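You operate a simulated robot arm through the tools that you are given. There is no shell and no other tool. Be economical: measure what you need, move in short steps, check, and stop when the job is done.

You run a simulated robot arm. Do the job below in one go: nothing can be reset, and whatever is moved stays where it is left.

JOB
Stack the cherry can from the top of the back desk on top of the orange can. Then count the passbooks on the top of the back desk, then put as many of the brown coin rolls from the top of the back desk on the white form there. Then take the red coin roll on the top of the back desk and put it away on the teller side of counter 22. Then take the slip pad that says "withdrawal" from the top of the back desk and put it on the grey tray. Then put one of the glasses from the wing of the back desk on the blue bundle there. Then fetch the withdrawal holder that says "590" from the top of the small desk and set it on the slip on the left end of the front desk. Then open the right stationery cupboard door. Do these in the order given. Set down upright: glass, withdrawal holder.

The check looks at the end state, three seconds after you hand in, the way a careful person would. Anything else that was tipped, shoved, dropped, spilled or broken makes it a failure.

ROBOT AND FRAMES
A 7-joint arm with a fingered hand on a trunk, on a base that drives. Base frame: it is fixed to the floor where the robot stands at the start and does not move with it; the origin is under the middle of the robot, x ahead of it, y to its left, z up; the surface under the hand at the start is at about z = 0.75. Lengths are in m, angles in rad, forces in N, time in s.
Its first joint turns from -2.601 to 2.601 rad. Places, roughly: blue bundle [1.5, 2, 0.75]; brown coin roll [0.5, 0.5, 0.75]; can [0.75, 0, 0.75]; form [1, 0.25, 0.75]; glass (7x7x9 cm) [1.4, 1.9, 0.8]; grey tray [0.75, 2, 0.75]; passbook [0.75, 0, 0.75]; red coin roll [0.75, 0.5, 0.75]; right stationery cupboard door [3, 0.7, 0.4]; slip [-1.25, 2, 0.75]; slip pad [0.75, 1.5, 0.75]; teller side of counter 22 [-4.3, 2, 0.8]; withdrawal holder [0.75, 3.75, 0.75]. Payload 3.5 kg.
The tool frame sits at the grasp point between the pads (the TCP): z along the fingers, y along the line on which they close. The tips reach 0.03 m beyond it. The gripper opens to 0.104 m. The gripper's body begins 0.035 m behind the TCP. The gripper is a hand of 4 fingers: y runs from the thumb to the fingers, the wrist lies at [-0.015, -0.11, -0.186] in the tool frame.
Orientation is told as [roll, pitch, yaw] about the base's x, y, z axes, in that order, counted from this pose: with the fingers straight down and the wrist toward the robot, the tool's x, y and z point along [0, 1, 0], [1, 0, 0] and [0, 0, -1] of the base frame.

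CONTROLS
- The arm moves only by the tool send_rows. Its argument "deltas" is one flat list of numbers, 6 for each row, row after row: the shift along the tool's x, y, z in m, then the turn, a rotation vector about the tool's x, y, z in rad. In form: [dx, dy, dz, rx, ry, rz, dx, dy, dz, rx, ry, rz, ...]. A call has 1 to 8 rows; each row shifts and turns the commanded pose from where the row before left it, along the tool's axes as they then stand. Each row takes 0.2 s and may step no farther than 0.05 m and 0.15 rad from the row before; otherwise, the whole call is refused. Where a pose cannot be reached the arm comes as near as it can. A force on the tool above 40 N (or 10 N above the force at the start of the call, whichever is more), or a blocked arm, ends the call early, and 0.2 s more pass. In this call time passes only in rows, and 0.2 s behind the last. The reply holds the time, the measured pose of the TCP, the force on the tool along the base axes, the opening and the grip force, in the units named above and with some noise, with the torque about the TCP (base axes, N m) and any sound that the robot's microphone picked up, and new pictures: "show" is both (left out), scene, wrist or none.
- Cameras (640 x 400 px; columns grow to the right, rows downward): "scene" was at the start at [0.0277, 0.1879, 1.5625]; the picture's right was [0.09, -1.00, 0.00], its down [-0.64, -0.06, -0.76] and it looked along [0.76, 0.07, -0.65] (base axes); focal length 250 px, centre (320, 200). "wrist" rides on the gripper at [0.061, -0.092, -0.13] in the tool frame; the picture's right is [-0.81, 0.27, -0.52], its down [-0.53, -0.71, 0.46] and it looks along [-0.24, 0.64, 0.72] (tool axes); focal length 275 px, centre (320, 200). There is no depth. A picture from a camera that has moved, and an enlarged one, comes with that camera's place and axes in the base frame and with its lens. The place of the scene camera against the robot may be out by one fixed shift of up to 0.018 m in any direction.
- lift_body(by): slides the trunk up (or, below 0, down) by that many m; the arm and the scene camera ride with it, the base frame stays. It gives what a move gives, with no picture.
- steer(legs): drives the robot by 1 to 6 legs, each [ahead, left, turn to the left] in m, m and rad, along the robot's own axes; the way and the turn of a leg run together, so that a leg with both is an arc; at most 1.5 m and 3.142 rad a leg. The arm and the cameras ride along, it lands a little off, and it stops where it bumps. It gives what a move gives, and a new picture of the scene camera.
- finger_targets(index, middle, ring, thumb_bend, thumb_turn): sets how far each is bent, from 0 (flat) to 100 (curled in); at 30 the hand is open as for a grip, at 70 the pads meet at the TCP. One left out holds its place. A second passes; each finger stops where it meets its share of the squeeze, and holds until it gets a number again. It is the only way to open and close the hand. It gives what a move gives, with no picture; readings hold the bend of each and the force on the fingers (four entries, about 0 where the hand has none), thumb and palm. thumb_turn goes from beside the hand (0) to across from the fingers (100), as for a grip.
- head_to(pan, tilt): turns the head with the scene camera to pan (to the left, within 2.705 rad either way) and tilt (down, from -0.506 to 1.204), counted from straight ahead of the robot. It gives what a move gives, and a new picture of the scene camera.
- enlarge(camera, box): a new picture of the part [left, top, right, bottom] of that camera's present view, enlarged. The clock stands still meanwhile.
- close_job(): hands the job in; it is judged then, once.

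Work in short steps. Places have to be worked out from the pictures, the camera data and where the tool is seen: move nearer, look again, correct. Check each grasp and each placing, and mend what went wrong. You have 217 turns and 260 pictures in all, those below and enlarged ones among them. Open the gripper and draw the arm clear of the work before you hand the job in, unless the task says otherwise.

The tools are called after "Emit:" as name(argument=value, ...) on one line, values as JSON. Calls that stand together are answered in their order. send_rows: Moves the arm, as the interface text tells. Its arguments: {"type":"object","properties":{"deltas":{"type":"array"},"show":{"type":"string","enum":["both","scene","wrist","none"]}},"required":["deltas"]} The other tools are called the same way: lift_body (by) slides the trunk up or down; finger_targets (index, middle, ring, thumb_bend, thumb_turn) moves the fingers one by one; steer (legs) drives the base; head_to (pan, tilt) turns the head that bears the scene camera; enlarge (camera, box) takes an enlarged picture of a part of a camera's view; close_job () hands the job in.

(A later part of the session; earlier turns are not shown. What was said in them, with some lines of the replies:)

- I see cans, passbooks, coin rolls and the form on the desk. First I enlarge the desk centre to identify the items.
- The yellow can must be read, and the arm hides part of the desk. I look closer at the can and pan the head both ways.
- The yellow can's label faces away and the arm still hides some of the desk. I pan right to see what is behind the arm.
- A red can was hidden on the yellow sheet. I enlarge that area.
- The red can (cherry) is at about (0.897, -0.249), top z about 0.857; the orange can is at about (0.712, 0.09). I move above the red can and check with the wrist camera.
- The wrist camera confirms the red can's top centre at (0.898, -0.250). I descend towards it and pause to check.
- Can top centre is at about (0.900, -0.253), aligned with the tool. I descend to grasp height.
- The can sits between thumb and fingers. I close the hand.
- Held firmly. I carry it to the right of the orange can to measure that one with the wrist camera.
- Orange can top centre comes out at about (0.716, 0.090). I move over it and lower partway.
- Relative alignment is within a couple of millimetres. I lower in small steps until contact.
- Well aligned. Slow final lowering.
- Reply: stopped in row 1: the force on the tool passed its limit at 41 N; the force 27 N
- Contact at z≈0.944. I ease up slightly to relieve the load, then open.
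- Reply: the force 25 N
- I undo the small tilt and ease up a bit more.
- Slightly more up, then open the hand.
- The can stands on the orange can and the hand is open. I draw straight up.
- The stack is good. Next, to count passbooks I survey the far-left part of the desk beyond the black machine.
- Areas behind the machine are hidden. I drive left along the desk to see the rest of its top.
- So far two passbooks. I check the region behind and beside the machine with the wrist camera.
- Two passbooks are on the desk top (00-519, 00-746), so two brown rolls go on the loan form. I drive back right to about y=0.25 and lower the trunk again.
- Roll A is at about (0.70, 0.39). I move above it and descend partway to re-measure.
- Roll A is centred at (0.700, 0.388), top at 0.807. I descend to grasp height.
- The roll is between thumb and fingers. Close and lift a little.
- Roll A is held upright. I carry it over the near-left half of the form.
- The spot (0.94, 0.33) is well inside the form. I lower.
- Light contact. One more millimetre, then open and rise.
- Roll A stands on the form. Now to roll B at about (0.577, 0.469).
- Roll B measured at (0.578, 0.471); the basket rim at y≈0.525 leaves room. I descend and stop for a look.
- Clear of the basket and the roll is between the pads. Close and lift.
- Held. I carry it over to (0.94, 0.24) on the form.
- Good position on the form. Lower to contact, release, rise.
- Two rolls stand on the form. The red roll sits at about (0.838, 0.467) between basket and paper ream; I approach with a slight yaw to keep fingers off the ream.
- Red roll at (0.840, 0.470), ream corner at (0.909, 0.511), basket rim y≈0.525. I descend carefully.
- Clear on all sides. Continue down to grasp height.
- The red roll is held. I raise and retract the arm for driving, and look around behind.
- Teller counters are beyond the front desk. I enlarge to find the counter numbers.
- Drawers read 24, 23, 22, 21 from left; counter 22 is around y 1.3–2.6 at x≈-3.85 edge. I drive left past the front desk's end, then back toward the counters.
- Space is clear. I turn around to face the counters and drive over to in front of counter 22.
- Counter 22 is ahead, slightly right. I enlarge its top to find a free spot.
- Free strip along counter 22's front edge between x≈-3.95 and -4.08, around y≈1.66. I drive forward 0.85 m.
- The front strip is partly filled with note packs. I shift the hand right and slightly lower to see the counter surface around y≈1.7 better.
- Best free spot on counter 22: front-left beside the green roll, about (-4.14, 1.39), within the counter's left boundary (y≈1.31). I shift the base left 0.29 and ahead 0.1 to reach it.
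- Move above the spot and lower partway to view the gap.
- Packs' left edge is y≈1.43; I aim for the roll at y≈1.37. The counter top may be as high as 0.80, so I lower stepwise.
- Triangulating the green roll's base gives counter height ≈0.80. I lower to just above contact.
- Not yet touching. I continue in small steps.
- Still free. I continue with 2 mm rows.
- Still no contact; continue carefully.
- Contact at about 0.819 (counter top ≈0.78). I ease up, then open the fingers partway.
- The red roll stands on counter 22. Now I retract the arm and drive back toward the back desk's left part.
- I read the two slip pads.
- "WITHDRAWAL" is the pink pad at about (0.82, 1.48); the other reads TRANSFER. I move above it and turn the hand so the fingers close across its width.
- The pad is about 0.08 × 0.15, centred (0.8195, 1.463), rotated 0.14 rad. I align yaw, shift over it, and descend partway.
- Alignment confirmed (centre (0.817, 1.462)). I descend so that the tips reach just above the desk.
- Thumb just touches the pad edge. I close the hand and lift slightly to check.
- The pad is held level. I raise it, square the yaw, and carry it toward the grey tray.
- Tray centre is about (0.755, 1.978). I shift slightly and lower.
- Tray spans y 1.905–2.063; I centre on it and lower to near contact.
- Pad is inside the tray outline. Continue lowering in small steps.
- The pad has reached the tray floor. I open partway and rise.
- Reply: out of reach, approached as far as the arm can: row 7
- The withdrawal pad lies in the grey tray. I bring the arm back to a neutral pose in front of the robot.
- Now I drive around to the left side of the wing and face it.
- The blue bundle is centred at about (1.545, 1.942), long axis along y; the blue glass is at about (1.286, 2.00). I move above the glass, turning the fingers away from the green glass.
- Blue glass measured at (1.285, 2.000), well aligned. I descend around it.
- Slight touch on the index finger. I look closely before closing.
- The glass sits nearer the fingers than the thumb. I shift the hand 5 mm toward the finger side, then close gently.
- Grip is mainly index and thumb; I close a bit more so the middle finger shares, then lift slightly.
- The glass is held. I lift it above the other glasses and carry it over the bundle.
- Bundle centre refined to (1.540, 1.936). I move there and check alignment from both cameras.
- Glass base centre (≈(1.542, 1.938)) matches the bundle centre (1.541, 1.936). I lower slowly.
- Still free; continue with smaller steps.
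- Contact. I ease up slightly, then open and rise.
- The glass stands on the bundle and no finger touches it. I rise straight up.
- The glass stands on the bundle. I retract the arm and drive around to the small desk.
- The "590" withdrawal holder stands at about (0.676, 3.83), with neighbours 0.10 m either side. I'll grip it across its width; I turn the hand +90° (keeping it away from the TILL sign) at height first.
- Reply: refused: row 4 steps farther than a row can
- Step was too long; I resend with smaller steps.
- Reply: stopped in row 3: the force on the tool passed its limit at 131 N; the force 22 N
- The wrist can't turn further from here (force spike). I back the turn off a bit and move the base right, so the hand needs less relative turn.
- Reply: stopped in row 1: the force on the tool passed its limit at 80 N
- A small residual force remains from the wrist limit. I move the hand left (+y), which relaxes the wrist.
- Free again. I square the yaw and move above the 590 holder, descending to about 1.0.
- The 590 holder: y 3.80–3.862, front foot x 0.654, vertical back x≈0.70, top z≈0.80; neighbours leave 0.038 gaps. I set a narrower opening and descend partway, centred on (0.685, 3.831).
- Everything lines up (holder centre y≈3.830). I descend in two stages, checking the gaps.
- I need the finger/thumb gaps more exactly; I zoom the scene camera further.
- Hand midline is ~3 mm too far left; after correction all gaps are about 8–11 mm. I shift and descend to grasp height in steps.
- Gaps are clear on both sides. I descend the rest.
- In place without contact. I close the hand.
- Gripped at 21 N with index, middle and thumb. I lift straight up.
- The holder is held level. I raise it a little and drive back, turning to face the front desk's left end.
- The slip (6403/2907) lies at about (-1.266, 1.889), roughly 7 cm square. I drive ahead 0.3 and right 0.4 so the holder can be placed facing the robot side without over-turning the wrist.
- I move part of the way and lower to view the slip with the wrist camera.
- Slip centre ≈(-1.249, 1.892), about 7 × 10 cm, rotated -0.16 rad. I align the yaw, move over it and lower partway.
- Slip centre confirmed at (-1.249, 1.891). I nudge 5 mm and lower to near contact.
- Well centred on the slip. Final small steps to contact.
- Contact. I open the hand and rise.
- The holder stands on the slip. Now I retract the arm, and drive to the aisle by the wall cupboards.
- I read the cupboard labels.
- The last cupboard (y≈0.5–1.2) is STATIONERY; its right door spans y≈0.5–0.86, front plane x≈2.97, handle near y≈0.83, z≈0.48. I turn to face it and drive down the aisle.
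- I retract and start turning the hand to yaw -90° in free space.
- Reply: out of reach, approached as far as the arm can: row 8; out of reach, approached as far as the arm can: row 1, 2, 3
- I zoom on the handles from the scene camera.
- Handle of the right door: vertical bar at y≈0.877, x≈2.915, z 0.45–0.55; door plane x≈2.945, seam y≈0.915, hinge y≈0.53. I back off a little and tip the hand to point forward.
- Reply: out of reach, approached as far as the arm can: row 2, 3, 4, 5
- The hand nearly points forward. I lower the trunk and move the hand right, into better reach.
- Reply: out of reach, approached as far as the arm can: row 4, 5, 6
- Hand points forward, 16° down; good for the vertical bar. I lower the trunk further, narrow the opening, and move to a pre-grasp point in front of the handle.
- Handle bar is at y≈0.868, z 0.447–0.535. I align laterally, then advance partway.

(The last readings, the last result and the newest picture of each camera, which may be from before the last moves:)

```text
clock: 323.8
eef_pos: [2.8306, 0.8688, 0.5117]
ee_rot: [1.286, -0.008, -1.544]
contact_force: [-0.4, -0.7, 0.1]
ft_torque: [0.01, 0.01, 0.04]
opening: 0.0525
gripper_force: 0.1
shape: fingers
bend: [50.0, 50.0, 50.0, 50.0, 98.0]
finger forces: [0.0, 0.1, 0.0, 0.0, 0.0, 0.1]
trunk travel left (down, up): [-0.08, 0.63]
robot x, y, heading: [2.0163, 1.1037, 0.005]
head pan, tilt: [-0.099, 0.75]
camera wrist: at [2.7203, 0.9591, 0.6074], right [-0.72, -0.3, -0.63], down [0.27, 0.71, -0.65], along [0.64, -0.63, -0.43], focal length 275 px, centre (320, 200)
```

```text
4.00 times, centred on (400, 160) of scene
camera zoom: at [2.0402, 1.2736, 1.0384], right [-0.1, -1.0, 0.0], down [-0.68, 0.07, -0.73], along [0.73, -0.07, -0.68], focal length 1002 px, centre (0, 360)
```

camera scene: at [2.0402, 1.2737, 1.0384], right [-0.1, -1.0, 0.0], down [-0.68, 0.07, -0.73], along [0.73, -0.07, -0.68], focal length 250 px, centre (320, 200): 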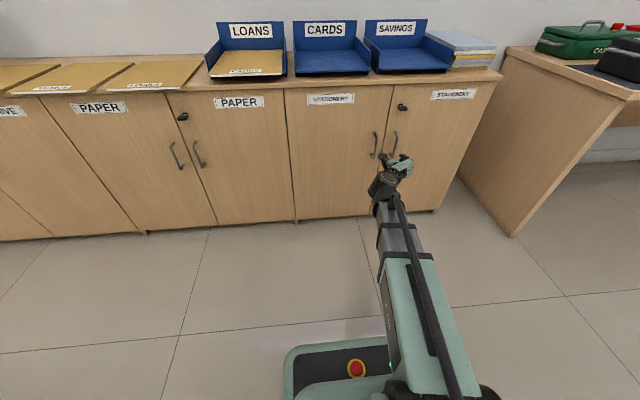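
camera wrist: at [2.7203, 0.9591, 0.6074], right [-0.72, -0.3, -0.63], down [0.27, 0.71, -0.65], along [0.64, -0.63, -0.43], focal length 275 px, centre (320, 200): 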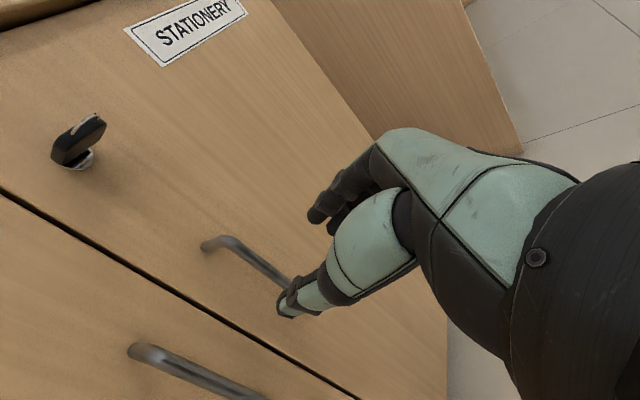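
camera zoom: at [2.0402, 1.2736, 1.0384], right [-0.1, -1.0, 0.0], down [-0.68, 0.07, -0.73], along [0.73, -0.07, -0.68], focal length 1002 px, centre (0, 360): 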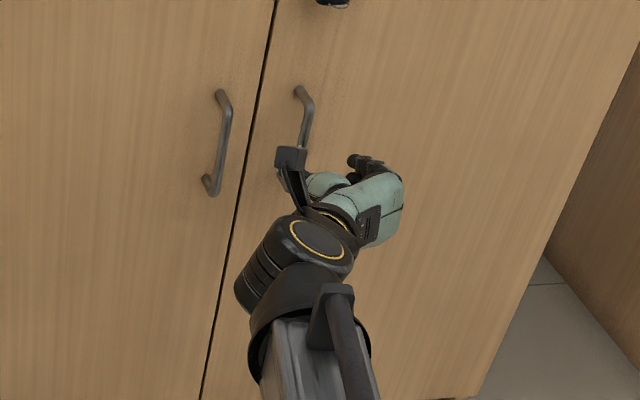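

The bar is directly between thumb and fingers. I advance onto it.

Emit:
send_rows(deltas=[0, 0.001, 0.035, 0, 0, 0, 0, 0, 0.02, 0, 0, 0, 0, 0, 0.013, 0, 0, 0], show="wrist")

Emit:
enlarge(camera="wrist", box=[180, 160, 420, 360])

```text
clock: 324.6
eef_pos: [2.8982, 0.8718, 0.4931]
ee_rot: [1.288, -0.008, -1.544]
contact_force: [-0.4, 0.9, 0.8]
ft_torque: [-0.02, -0.02, -0.03]
opening: 0.0528
gripper_force: 0.0
shape: fingers
bend: [50.0, 50.0, 50.0, 50.0, 98.0]
finger forces: [0.0, 0.1, 0.1, 0.1, 0.0, 0.1]
trunk travel left (down, up): [-0.08, 0.63]
robot x, y, heading: [2.0151, 1.1016, 0.005]
head pan, tilt: [-0.099, 0.75]
camera wrist: at [2.7868, 0.9615, 0.5886], right [-0.72, -0.3, -0.63], down [0.27, 0.71, -0.65], along [0.64, -0.63, -0.43], focal length 275 px, centre (320, 200)
```

wrist: 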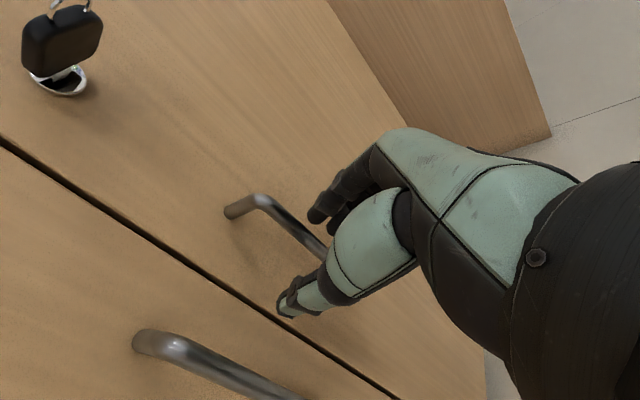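

```text
2.00 times, centred on (300, 260) of wrist
camera zoom: at [2.7868, 0.9615, 0.5886], right [-0.72, -0.3, -0.63], down [0.27, 0.71, -0.65], along [0.64, -0.63, -0.43], focal length 551 px, centre (360, 80)
```

zoom: 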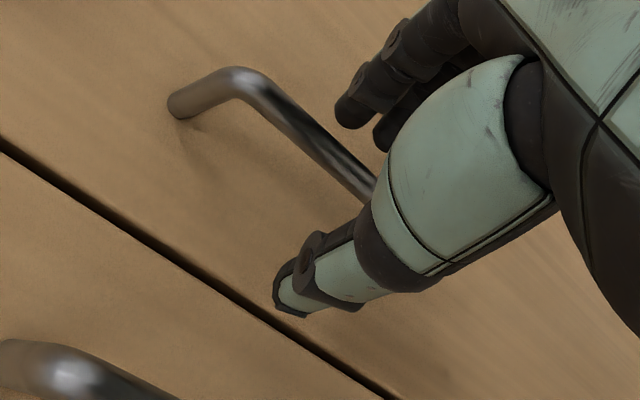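

The bar lies between the thumb and fingers. I close on it.

Emit:
finger_targets(index=85, middle=85, ring=85, thumb_bend=80)

Emit:
enlarge(camera="wrist", box=[180, 160, 420, 360])

```text
clock: 325.6
eef_pos: [2.8976, 0.87, 0.493]
ee_rot: [1.285, -0.008, -1.548]
contact_force: [4.6, -27.2, -7.0]
ft_torque: [-0.73, 0.29, -0.37]
opening: 0.0
gripper_force: 24.7
shape: fingers
bend: [74.0, 72.0, 74.0, 73.0, 97.0]
finger forces: [11.6, 12.9, 15.3, 0.0, 9.5, 0.1]
trunk travel left (down, up): [-0.08, 0.63]
robot x, y, heading: [2.0146, 1.0999, -0.0]
head pan, tilt: [-0.099, 0.75]
```

```text
2.00 times, centred on (300, 260) of wrist
camera zoom: at [2.787, 0.9594, 0.5876], right [-0.72, -0.3, -0.63], down [0.27, 0.71, -0.65], along [0.64, -0.63, -0.43], focal length 551 px, centre (360, 80)
```

zoom: 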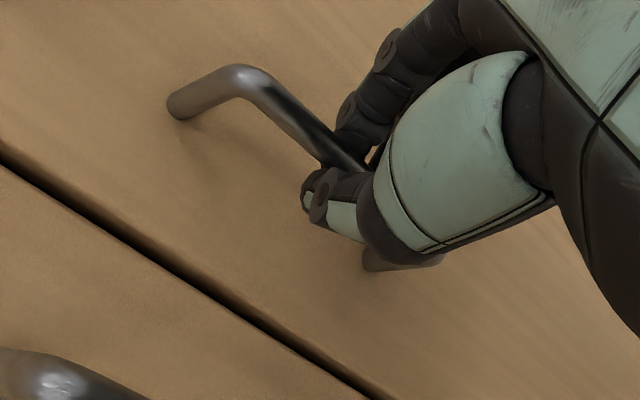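

Hooked around the bar. I pull gently along the door's arc with two small rows and watch the force.

Emit:
send_rows(deltas=[-0.0047, 0.003, -0.0165, 0.048, 0, -0.014, -0.0047, 0.003, -0.0165, 0.048, 0, -0.014], show="both")

```text
clock: 326.2
eef_pos: [2.8633, 0.8615, 0.4915]
ee_rot: [1.284, -0.01, -1.446]
contact_force: [6.0, -25.6, -4.1]
ft_torque: [-0.76, 0.18, -0.36]
opening: 0.0
gripper_force: 24.4
shape: fingers
bend: [74.0, 65.0, 74.0, 73.0, 97.0]
finger forces: [10.7, 12.0, 15.9, 0.0, 9.9, 0.0]
trunk travel left (down, up): [-0.08, 0.63]
robot x, y, heading: [2.016, 1.1018, 0.002]
head pan, tilt: [-0.099, 0.75]
camera scene: at [2.0408, 1.2728, 1.0385], right [-0.1, -1.0, 0.0], down [-0.68, 0.07, -0.73], along [0.73, -0.07, -0.68], focal length 250 px, centre (320, 200)
camera wrist: at [2.7444, 0.9402, 0.5876], right [-0.69, -0.37, -0.63], down [0.2, 0.74, -0.65], along [0.7, -0.57, -0.43], focal length 275 px, centre (320, 200)
```

scene: 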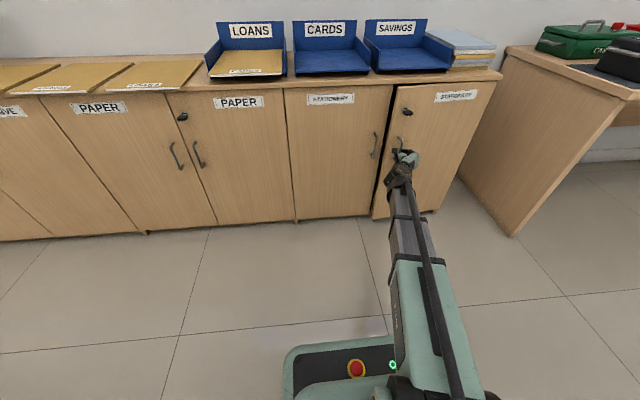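
wrist: 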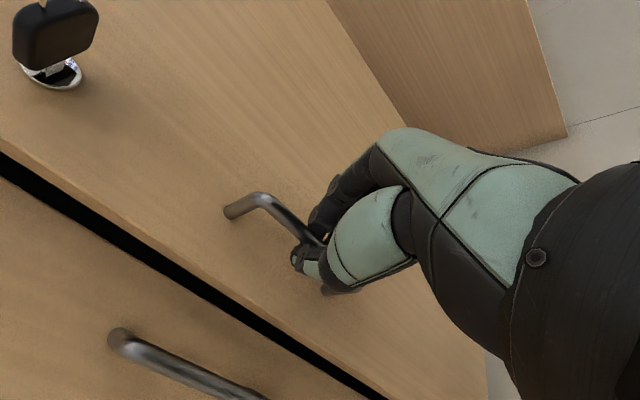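

The door is opening with little resistance. I continue the arc.

Emit:
send_rows(deltas=[-0.0094, 0.0064, -0.0324, 0.096, 0, -0.028, -0.0094, 0.0064, -0.0324, 0.096, 0, -0.028, -0.0094, 0.0064, -0.0324, 0.096, 0, -0.028, -0.0094, 0.0064, -0.0324, 0.096, 0, -0.028], show="both")

```text
clock: 327.2
eef_pos: [2.7617, 0.8135, 0.4828]
ee_rot: [1.256, 0.017, -1.108]
contact_force: [13.9, -21.6, -11.6]
ft_torque: [-0.8, -0.01, -0.3]
opening: 0.0001
gripper_force: 14.3
shape: fingers
bend: [75.0, 73.0, 75.0, 73.0, 96.0]
finger forces: [0.0, 9.7, 18.2, 0.0, 0.0, 0.1]
out of reach, approached as far as the arm can: row 2, 3
trunk travel left (down, up): [-0.08, 0.63]
robot x, y, heading: [2.0117, 1.1021, 0.005]
head pan, tilt: [-0.099, 0.75]
camera scene: at [2.0416, 1.2727, 1.038], right [-0.1, -1.0, 0.0], down [-0.68, 0.07, -0.73], along [0.73, -0.07, -0.68], focal length 250 px, centre (320, 200)
camera wrist: at [2.627, 0.8472, 0.5843], right [-0.55, -0.57, -0.62], down [-0.08, 0.77, -0.64], along [0.83, -0.3, -0.47], focal length 275 px, centre (320, 200)
```

scene: 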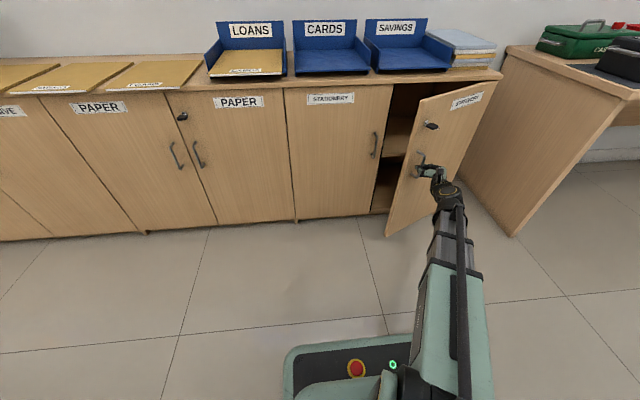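
wrist: 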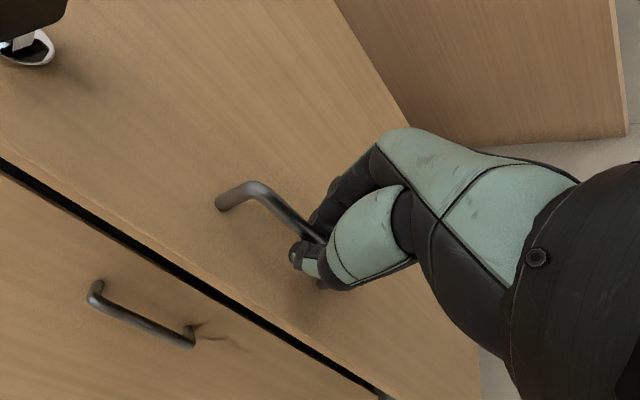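

Door is about 25° open. I try continuing the arc a little further.

Emit:
send_rows(deltas=[-0.0094, 0.0064, -0.0324, 0.096, 0, -0.028, -0.0094, 0.0064, -0.0324, 0.096, 0, -0.028, -0.0094, 0.0064, -0.0324, 0.096, 0, -0.028], show="both")

```text
clock: 328.0
eef_pos: [2.6879, 0.7458, 0.4876]
ee_rot: [1.265, 0.026, -0.805]
contact_force: [12.2, -10.4, -16.5]
ft_torque: [-0.57, -0.18, -0.15]
opening: 0.0
gripper_force: 11.4
shape: fingers
bend: [75.0, 73.0, 75.0, 73.0, 97.0]
finger forces: [0.0, 8.7, 15.5, 0.1, 0.1, 0.0]
trunk travel left (down, up): [-0.08, 0.63]
robot x, y, heading: [2.0131, 1.104, 0.0]
head pan, tilt: [-0.099, 0.75]
camera scene: at [2.0416, 1.273, 1.0384], right [-0.1, -1.0, 0.0], down [-0.68, 0.07, -0.73], along [0.73, -0.07, -0.68], focal length 250 px, centre (320, 200)
camera wrist: at [2.5492, 0.7369, 0.5888], right [-0.35, -0.7, -0.62], down [-0.31, 0.71, -0.63], along [0.88, -0.03, -0.47], focal length 275 px, centre (320, 200)
```

scene: 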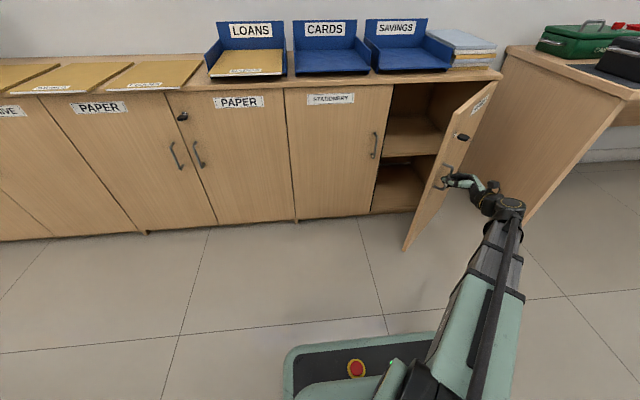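
wrist: 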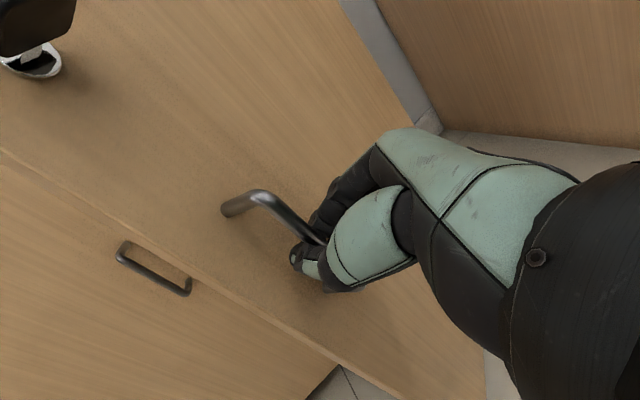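

About 45° open now. I continue the arc.

Emit:
send_rows(deltas=[-0.0094, 0.0064, -0.0324, 0.096, 0, -0.028, -0.0094, 0.0064, -0.0324, 0.096, 0, -0.028, -0.0094, 0.0064, -0.0324, 0.096, 0, -0.028], show="both")

```text
clock: 328.8
eef_pos: [2.6354, 0.6574, 0.4893]
ee_rot: [1.272, 0.03, -0.506]
contact_force: [9.5, -3.7, -14.5]
ft_torque: [-0.43, -0.34, -0.09]
opening: 0.0001
gripper_force: 17.2
shape: fingers
bend: [75.0, 73.0, 75.0, 73.0, 97.0]
finger forces: [0.0, 7.5, 13.7, 0.1, 12.8, 0.0]
trunk travel left (down, up): [-0.08, 0.63]
robot x, y, heading: [2.0161, 1.1036, 0.004]
head pan, tilt: [-0.099, 0.75]
camera scene: at [2.0414, 1.2731, 1.0384], right [-0.1, -1.0, 0.0], down [-0.68, 0.07, -0.73], along [0.73, -0.07, -0.68], focal length 250 px, centre (320, 200)
camera wrist: at [2.5052, 0.6061, 0.5903], right [-0.13, -0.77, -0.63], down [-0.51, 0.6, -0.62], along [0.85, 0.24, -0.46], focal length 275 px, centre (320, 200)
```

scene: 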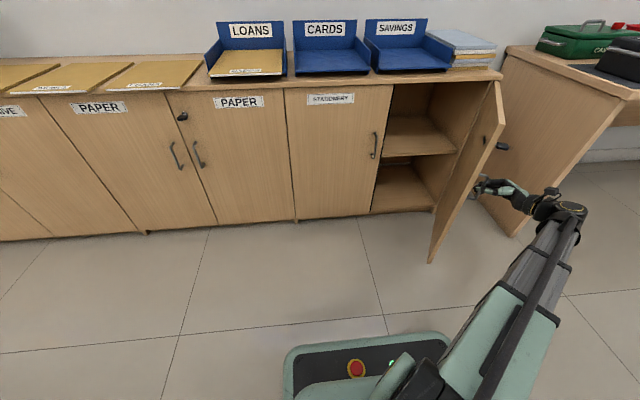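
wrist: 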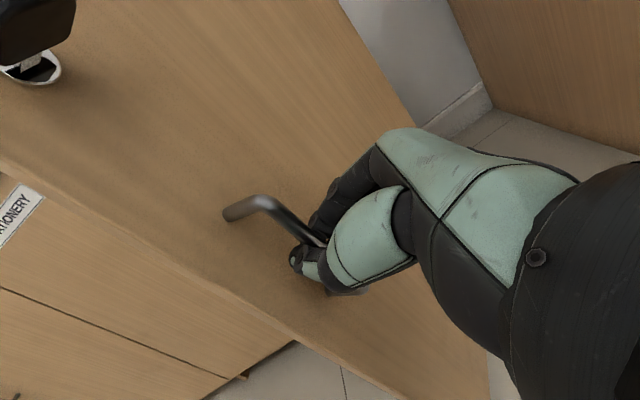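

About 60° open. Two or three more rows.

Emit:
send_rows(deltas=[-0.0094, 0.0064, -0.0324, 0.096, 0, -0.028, -0.0094, 0.0064, -0.0324, 0.096, 0, -0.028, -0.0094, 0.0064, -0.0324, 0.096, 0, -0.028], show="both")

```text
clock: 329.6
eef_pos: [2.6141, 0.5548, 0.4916]
ee_rot: [1.283, 0.033, -0.205]
contact_force: [-4.7, 1.3, -10.2]
ft_torque: [-0.2, -0.4, 0.04]
opening: 0.0002
gripper_force: 15.3
shape: fingers
bend: [75.0, 74.0, 76.0, 72.0, 97.0]
finger forces: [0.0, 4.6, 8.5, 0.1, 17.4, 0.0]
trunk travel left (down, up): [-0.08, 0.63]
robot x, y, heading: [2.0126, 1.1027, 0.002]
head pan, tilt: [-0.099, 0.75]
camera scene: at [2.0405, 1.2732, 1.0385], right [-0.1, -1.0, 0.0], down [-0.68, 0.07, -0.73], along [0.73, -0.07, -0.68], focal length 250 px, centre (320, 200)
camera wrist: at [2.5045, 0.4682, 0.5901], right [0.1, -0.76, -0.64], down [-0.66, 0.43, -0.62], along [0.74, 0.49, -0.46], focal length 275 px, centre (320, 200)
```

scene: 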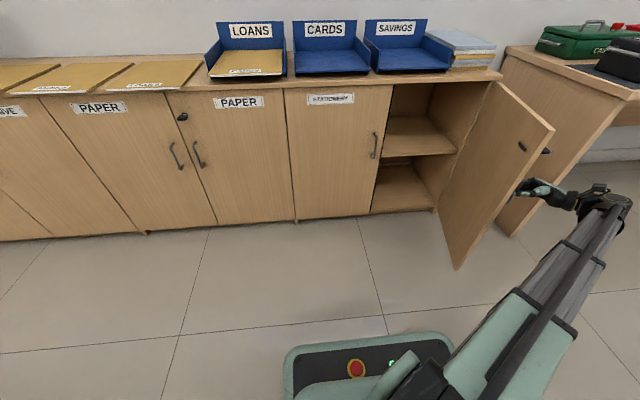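
wrist: 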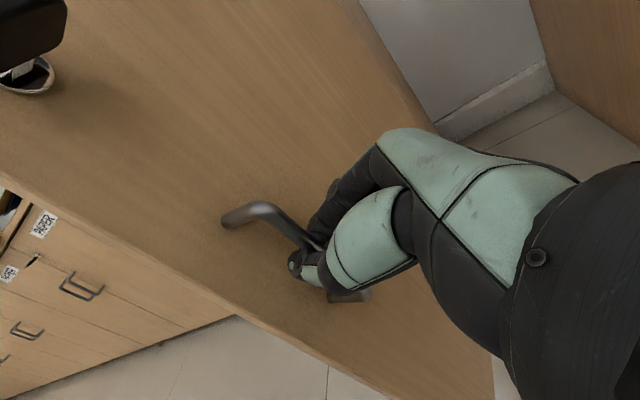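

The door is about 77° open. I release the handle and withdraw straight back.

Emit:
finger_targets(index=45, middle=45, ring=45, thumb_bend=45)

Emit:
send_rows(deltas=[0, 0, -0.025, 0, 0, 0, 0, 0, -0.035, 0, 0, 0, 0, 0, -0.04, 0, 0, 0], show="both")

```text
clock: 330.6
eef_pos: [2.6142, 0.5564, 0.4911]
ee_rot: [1.282, 0.031, -0.206]
contact_force: [0.7, 0.2, -0.1]
ft_torque: [0.02, -0.05, -0.01]
opening: 0.0644
gripper_force: 0.0
shape: fingers
bend: [45.0, 45.0, 45.0, 45.0, 97.0]
finger forces: [0.0, 0.0, 0.0, 0.1, 0.0, 0.0]
trunk travel left (down, up): [-0.08, 0.63]
robot x, y, heading: [2.015, 1.1009, 0.005]
head pan, tilt: [-0.099, 0.75]
```

```text
clock: 331.4
eef_pos: [2.59, 0.4751, 0.5185]
ee_rot: [1.284, 0.031, -0.208]
contact_force: [0.5, 0.3, -1.0]
ft_torque: [0.01, 0.0, -0.03]
opening: 0.0646
gripper_force: 0.0
shape: fingers
bend: [45.0, 45.0, 45.0, 45.0, 97.0]
finger forces: [0.0, 0.1, 0.0, 0.1, 0.0, 0.0]
out of reach, approached as far as the arm can: row 3
trunk travel left (down, up): [-0.08, 0.63]
robot x, y, heading: [2.0173, 1.1014, 0.001]
head pan, tilt: [-0.099, 0.75]
camera scene: at [2.0403, 1.2735, 1.0384], right [-0.1, -1.0, 0.0], down [-0.68, 0.07, -0.73], along [0.73, -0.07, -0.68], focal length 250 px, centre (320, 200)
camera wrist: at [2.4811, 0.3875, 0.6181], right [0.1, -0.76, -0.64], down [-0.66, 0.43, -0.62], along [0.75, 0.48, -0.46], focal length 275 px, centre (320, 200)
```

scene: 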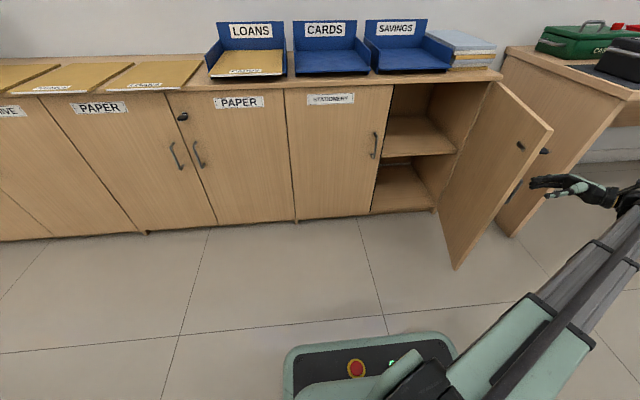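
wrist: 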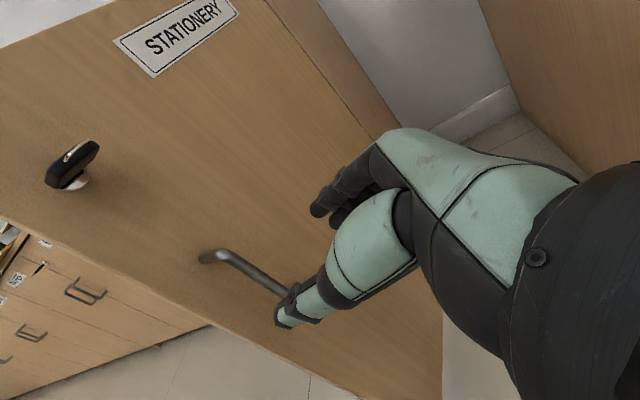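

The hand is clear of the handle. I move the base right a little to get farther from the door, then raise the trunk.

Emit:
steer(legs=[[0, -0.15, 0]])

Emit:
lift_body(by=0.5)

Emit:
head_to(pan=0.0, tilt=0.7)

```text
clock: 332.8
eef_pos: [2.5902, 0.3251, 0.5188]
ee_rot: [1.281, 0.032, -0.21]
contact_force: [0.2, -0.3, -0.9]
ft_torque: [0.0, 0.0, 0.02]
opening: 0.0645
gripper_force: 0.0
shape: fingers
bend: [45.0, 45.0, 45.0, 45.0, 97.0]
finger forces: [0.0, 0.0, 0.0, 0.1, 0.1, 0.0]
trunk travel left (down, up): [-0.08, 0.63]
robot x, y, heading: [2.0149, 0.9577, -0.002]
head pan, tilt: [-0.099, 0.75]
camera scene: at [2.0405, 1.1252, 1.0384], right [-0.1, -1.0, 0.0], down [-0.68, 0.07, -0.73], along [0.73, -0.07, -0.68], focal length 250 px, centre (320, 200)
```

scene: 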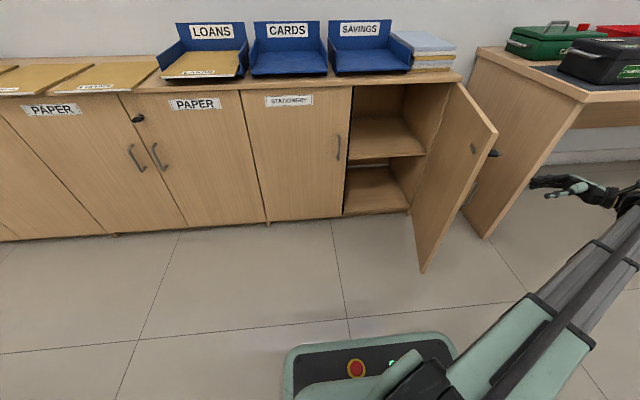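

```text
refused: 0.5 is not a number from -0.4 to 0.4
```

```text
clock: 333.4
eef_pos: [2.5902, 0.3262, 0.5178]
ee_rot: [1.283, 0.03, -0.21]
contact_force: [-0.9, 0.0, 0.2]
ft_torque: [0.01, 0.03, -0.04]
opening: 0.0647
gripper_force: 0.0
shape: fingers
bend: [45.0, 45.0, 45.0, 45.0, 97.0]
finger forces: [0.0, 0.0, 0.1, 0.1, 0.0, 0.0]
trunk travel left (down, up): [-0.08, 0.63]
robot x, y, heading: [2.0168, 0.9556, -0.0]
head pan, tilt: [0.0, 0.7]
camera scene: at [2.043, 1.1334, 1.0426], right [0.0, -1.0, 0.0], down [-0.64, 0.0, -0.76], along [0.76, 0.0, -0.64], focal length 250 px, centre (320, 200)
```

scene: 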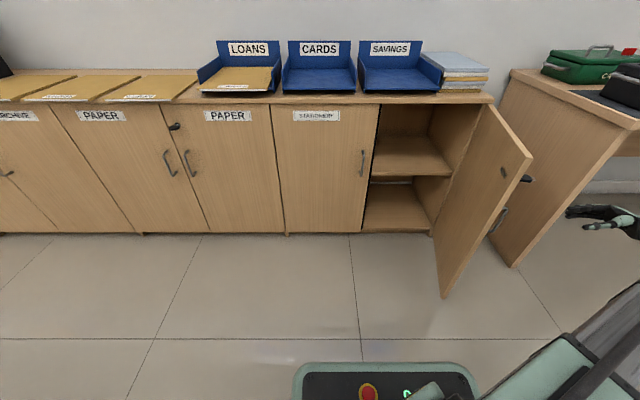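

The door stays well open. I raise the trunk, open the hand, and look back over the desk for a final check.

Emit:
lift_body(by=0.4)

Emit:
finger_targets(index=30, middle=30, ring=30, thumb_bend=30)

Emit:
head_to(pan=2.6, tilt=0.45)

Emit:
head_to(pan=-2.6, tilt=0.45)

```text
clock: 337.3
eef_pos: [2.5898, 0.3246, 0.9188]
ee_rot: [1.281, 0.032, -0.209]
contact_force: [0.0, -1.0, -0.2]
ft_torque: [0.06, 0.03, -0.01]
opening: 0.0647
gripper_force: 0.0
shape: fingers
bend: [45.0, 45.0, 45.0, 45.0, 97.0]
finger forces: [0.0, 0.0, 0.0, 0.0, 0.0, 0.0]
trunk travel left (down, up): [-0.48, 0.23]
robot x, y, heading: [2.0174, 0.9529, 0.001]
head pan, tilt: [0.0, 0.7]
```

```text
clock: 338.3
eef_pos: [2.5909, 0.3266, 0.9185]
ee_rot: [1.284, 0.03, -0.21]
contact_force: [0.0, 1.0, -0.1]
ft_torque: [-0.02, 0.0, -0.02]
opening: 0.1028
gripper_force: 0.0
shape: fingers
bend: [30.0, 30.0, 30.0, 30.0, 97.0]
finger forces: [0.0, 0.0, 0.0, 0.0, 0.0, 0.0]
trunk travel left (down, up): [-0.48, 0.23]
robot x, y, heading: [2.0184, 0.9563, 0.001]
head pan, tilt: [0.0, 0.7]
```

```text
clock: 340.6
eef_pos: [2.5902, 0.3263, 0.9179]
ee_rot: [1.284, 0.03, -0.211]
contact_force: [0.5, 0.4, -0.2]
ft_torque: [0.0, 0.0, -0.03]
opening: 0.1024
gripper_force: 0.0
shape: fingers
bend: [30.0, 30.0, 30.0, 30.0, 97.0]
finger forces: [0.0, 0.0, 0.1, 0.0, 0.1, 0.1]
trunk travel left (down, up): [-0.48, 0.23]
robot x, y, heading: [2.0132, 0.9521, -0.003]
head pan, tilt: [2.601, 0.45]
camera scene: at [1.8792, 1.1807, 1.4648], right [0.51, 0.86, 0.0], down [0.37, -0.22, -0.9], along [-0.77, 0.46, -0.44], focal length 250 px, centre (320, 200)
```

scene: 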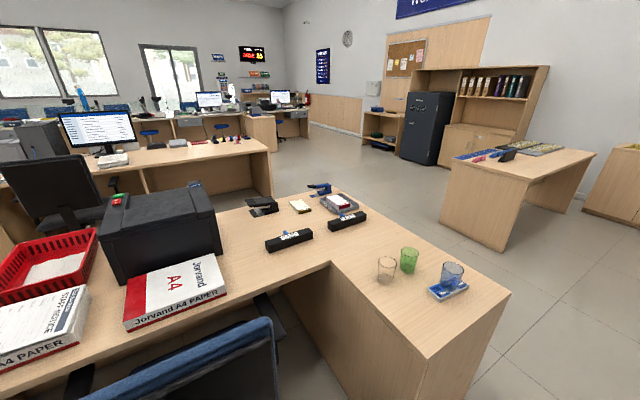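

```text
clock: 344.7
eef_pos: [2.5895, 0.3246, 0.9191]
ee_rot: [1.281, 0.032, -0.209]
contact_force: [0.1, -0.2, -0.1]
ft_torque: [-0.01, -0.01, 0.0]
opening: 0.1029
gripper_force: 0.1
shape: fingers
bend: [30.0, 30.0, 30.0, 30.0, 97.0]
finger forces: [0.0, 0.1, 0.1, 0.0, 0.0, 0.0]
trunk travel left (down, up): [-0.48, 0.23]
robot x, y, heading: [2.0125, 0.9556, 0.005]
head pan, tilt: [-2.601, 0.45]
camera scene: at [1.8793, 1.0859, 1.4648], right [-0.52, 0.86, 0.0], down [0.37, 0.22, -0.9], along [-0.77, -0.46, -0.44], focal length 250 px, centre (320, 200)
```

scene: 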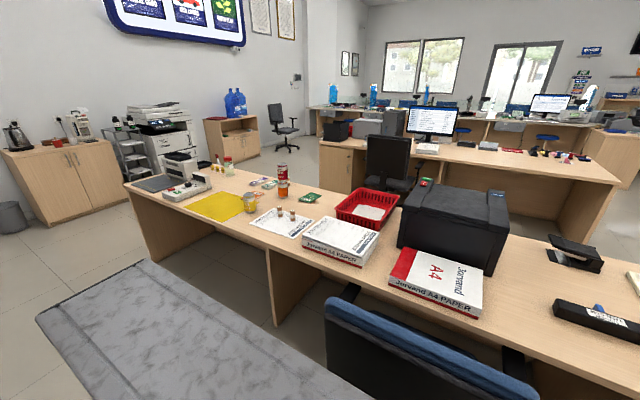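

I zoom to confirm passbook count from this side and the stack.

Emit:
enlarge(camera="scene", box=[120, 140, 340, 270])

Emit:
enlarge(camera="scene", box=[290, 170, 520, 310])

```text
2.91 times, centred on (230, 205) of scene
camera zoom: at [1.8793, 1.0859, 1.4648], right [-0.52, 0.86, 0.0], down [0.37, 0.22, -0.9], along [-0.77, -0.46, -0.44], focal length 728 px, centre (582, 186)
```

zoom: 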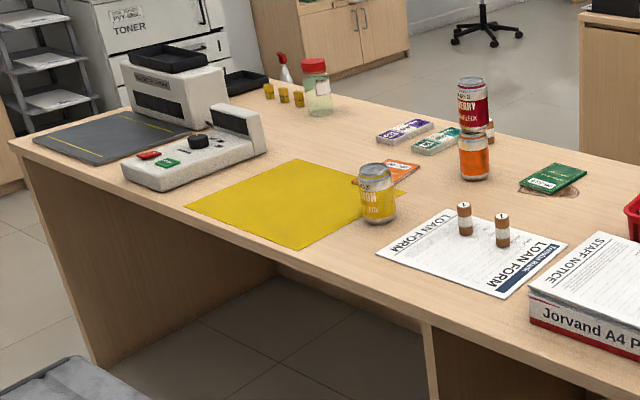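

```text
2.78 times, centred on (405, 240) of scene
camera zoom: at [1.8793, 1.0859, 1.4648], right [-0.52, 0.86, 0.0], down [0.37, 0.22, -0.9], along [-0.77, -0.46, -0.44], focal length 697 px, centre (84, 89)
```

zoom: 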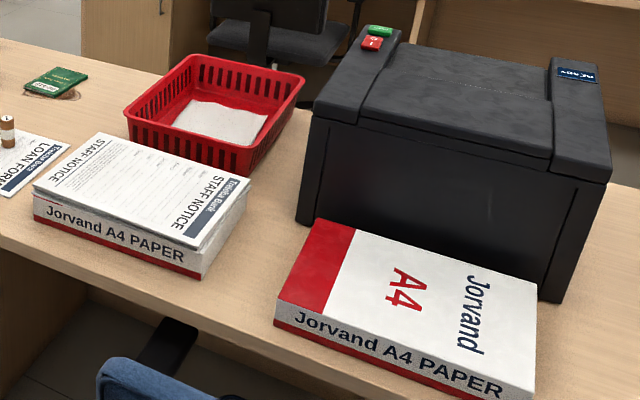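

Everything checks out: the CHERRY can is on the ORANGE can, and the two passbooks (00-519, 00-746) match the two brown rolls on the form. The red roll, pad, glass and holder are placed, and the door stands open. I hand in.

Emit:
close_job()

```text
The job is handed in.
```

I did all seven steps in the order given and handed the job in:

- **Cans:** the cherry can is on the orange can.
- **Coin rolls on the form:** I counted two passbooks (00-519 and 00-746), so two brown coin rolls stand on the white form.
- **Red coin roll:** it stands on the teller side of counter 22, near the left edge.
- **Slip pad:** the withdrawal pad is in the grey tray.
- **Glass:** the blue glass stands upright on the blue bundle.
- **Withdrawal holder:** the 590 holder stands upright on the slip at the left end of the front desk.
- **Cupboard:** the right stationery cupboard door is open about 75 degrees.
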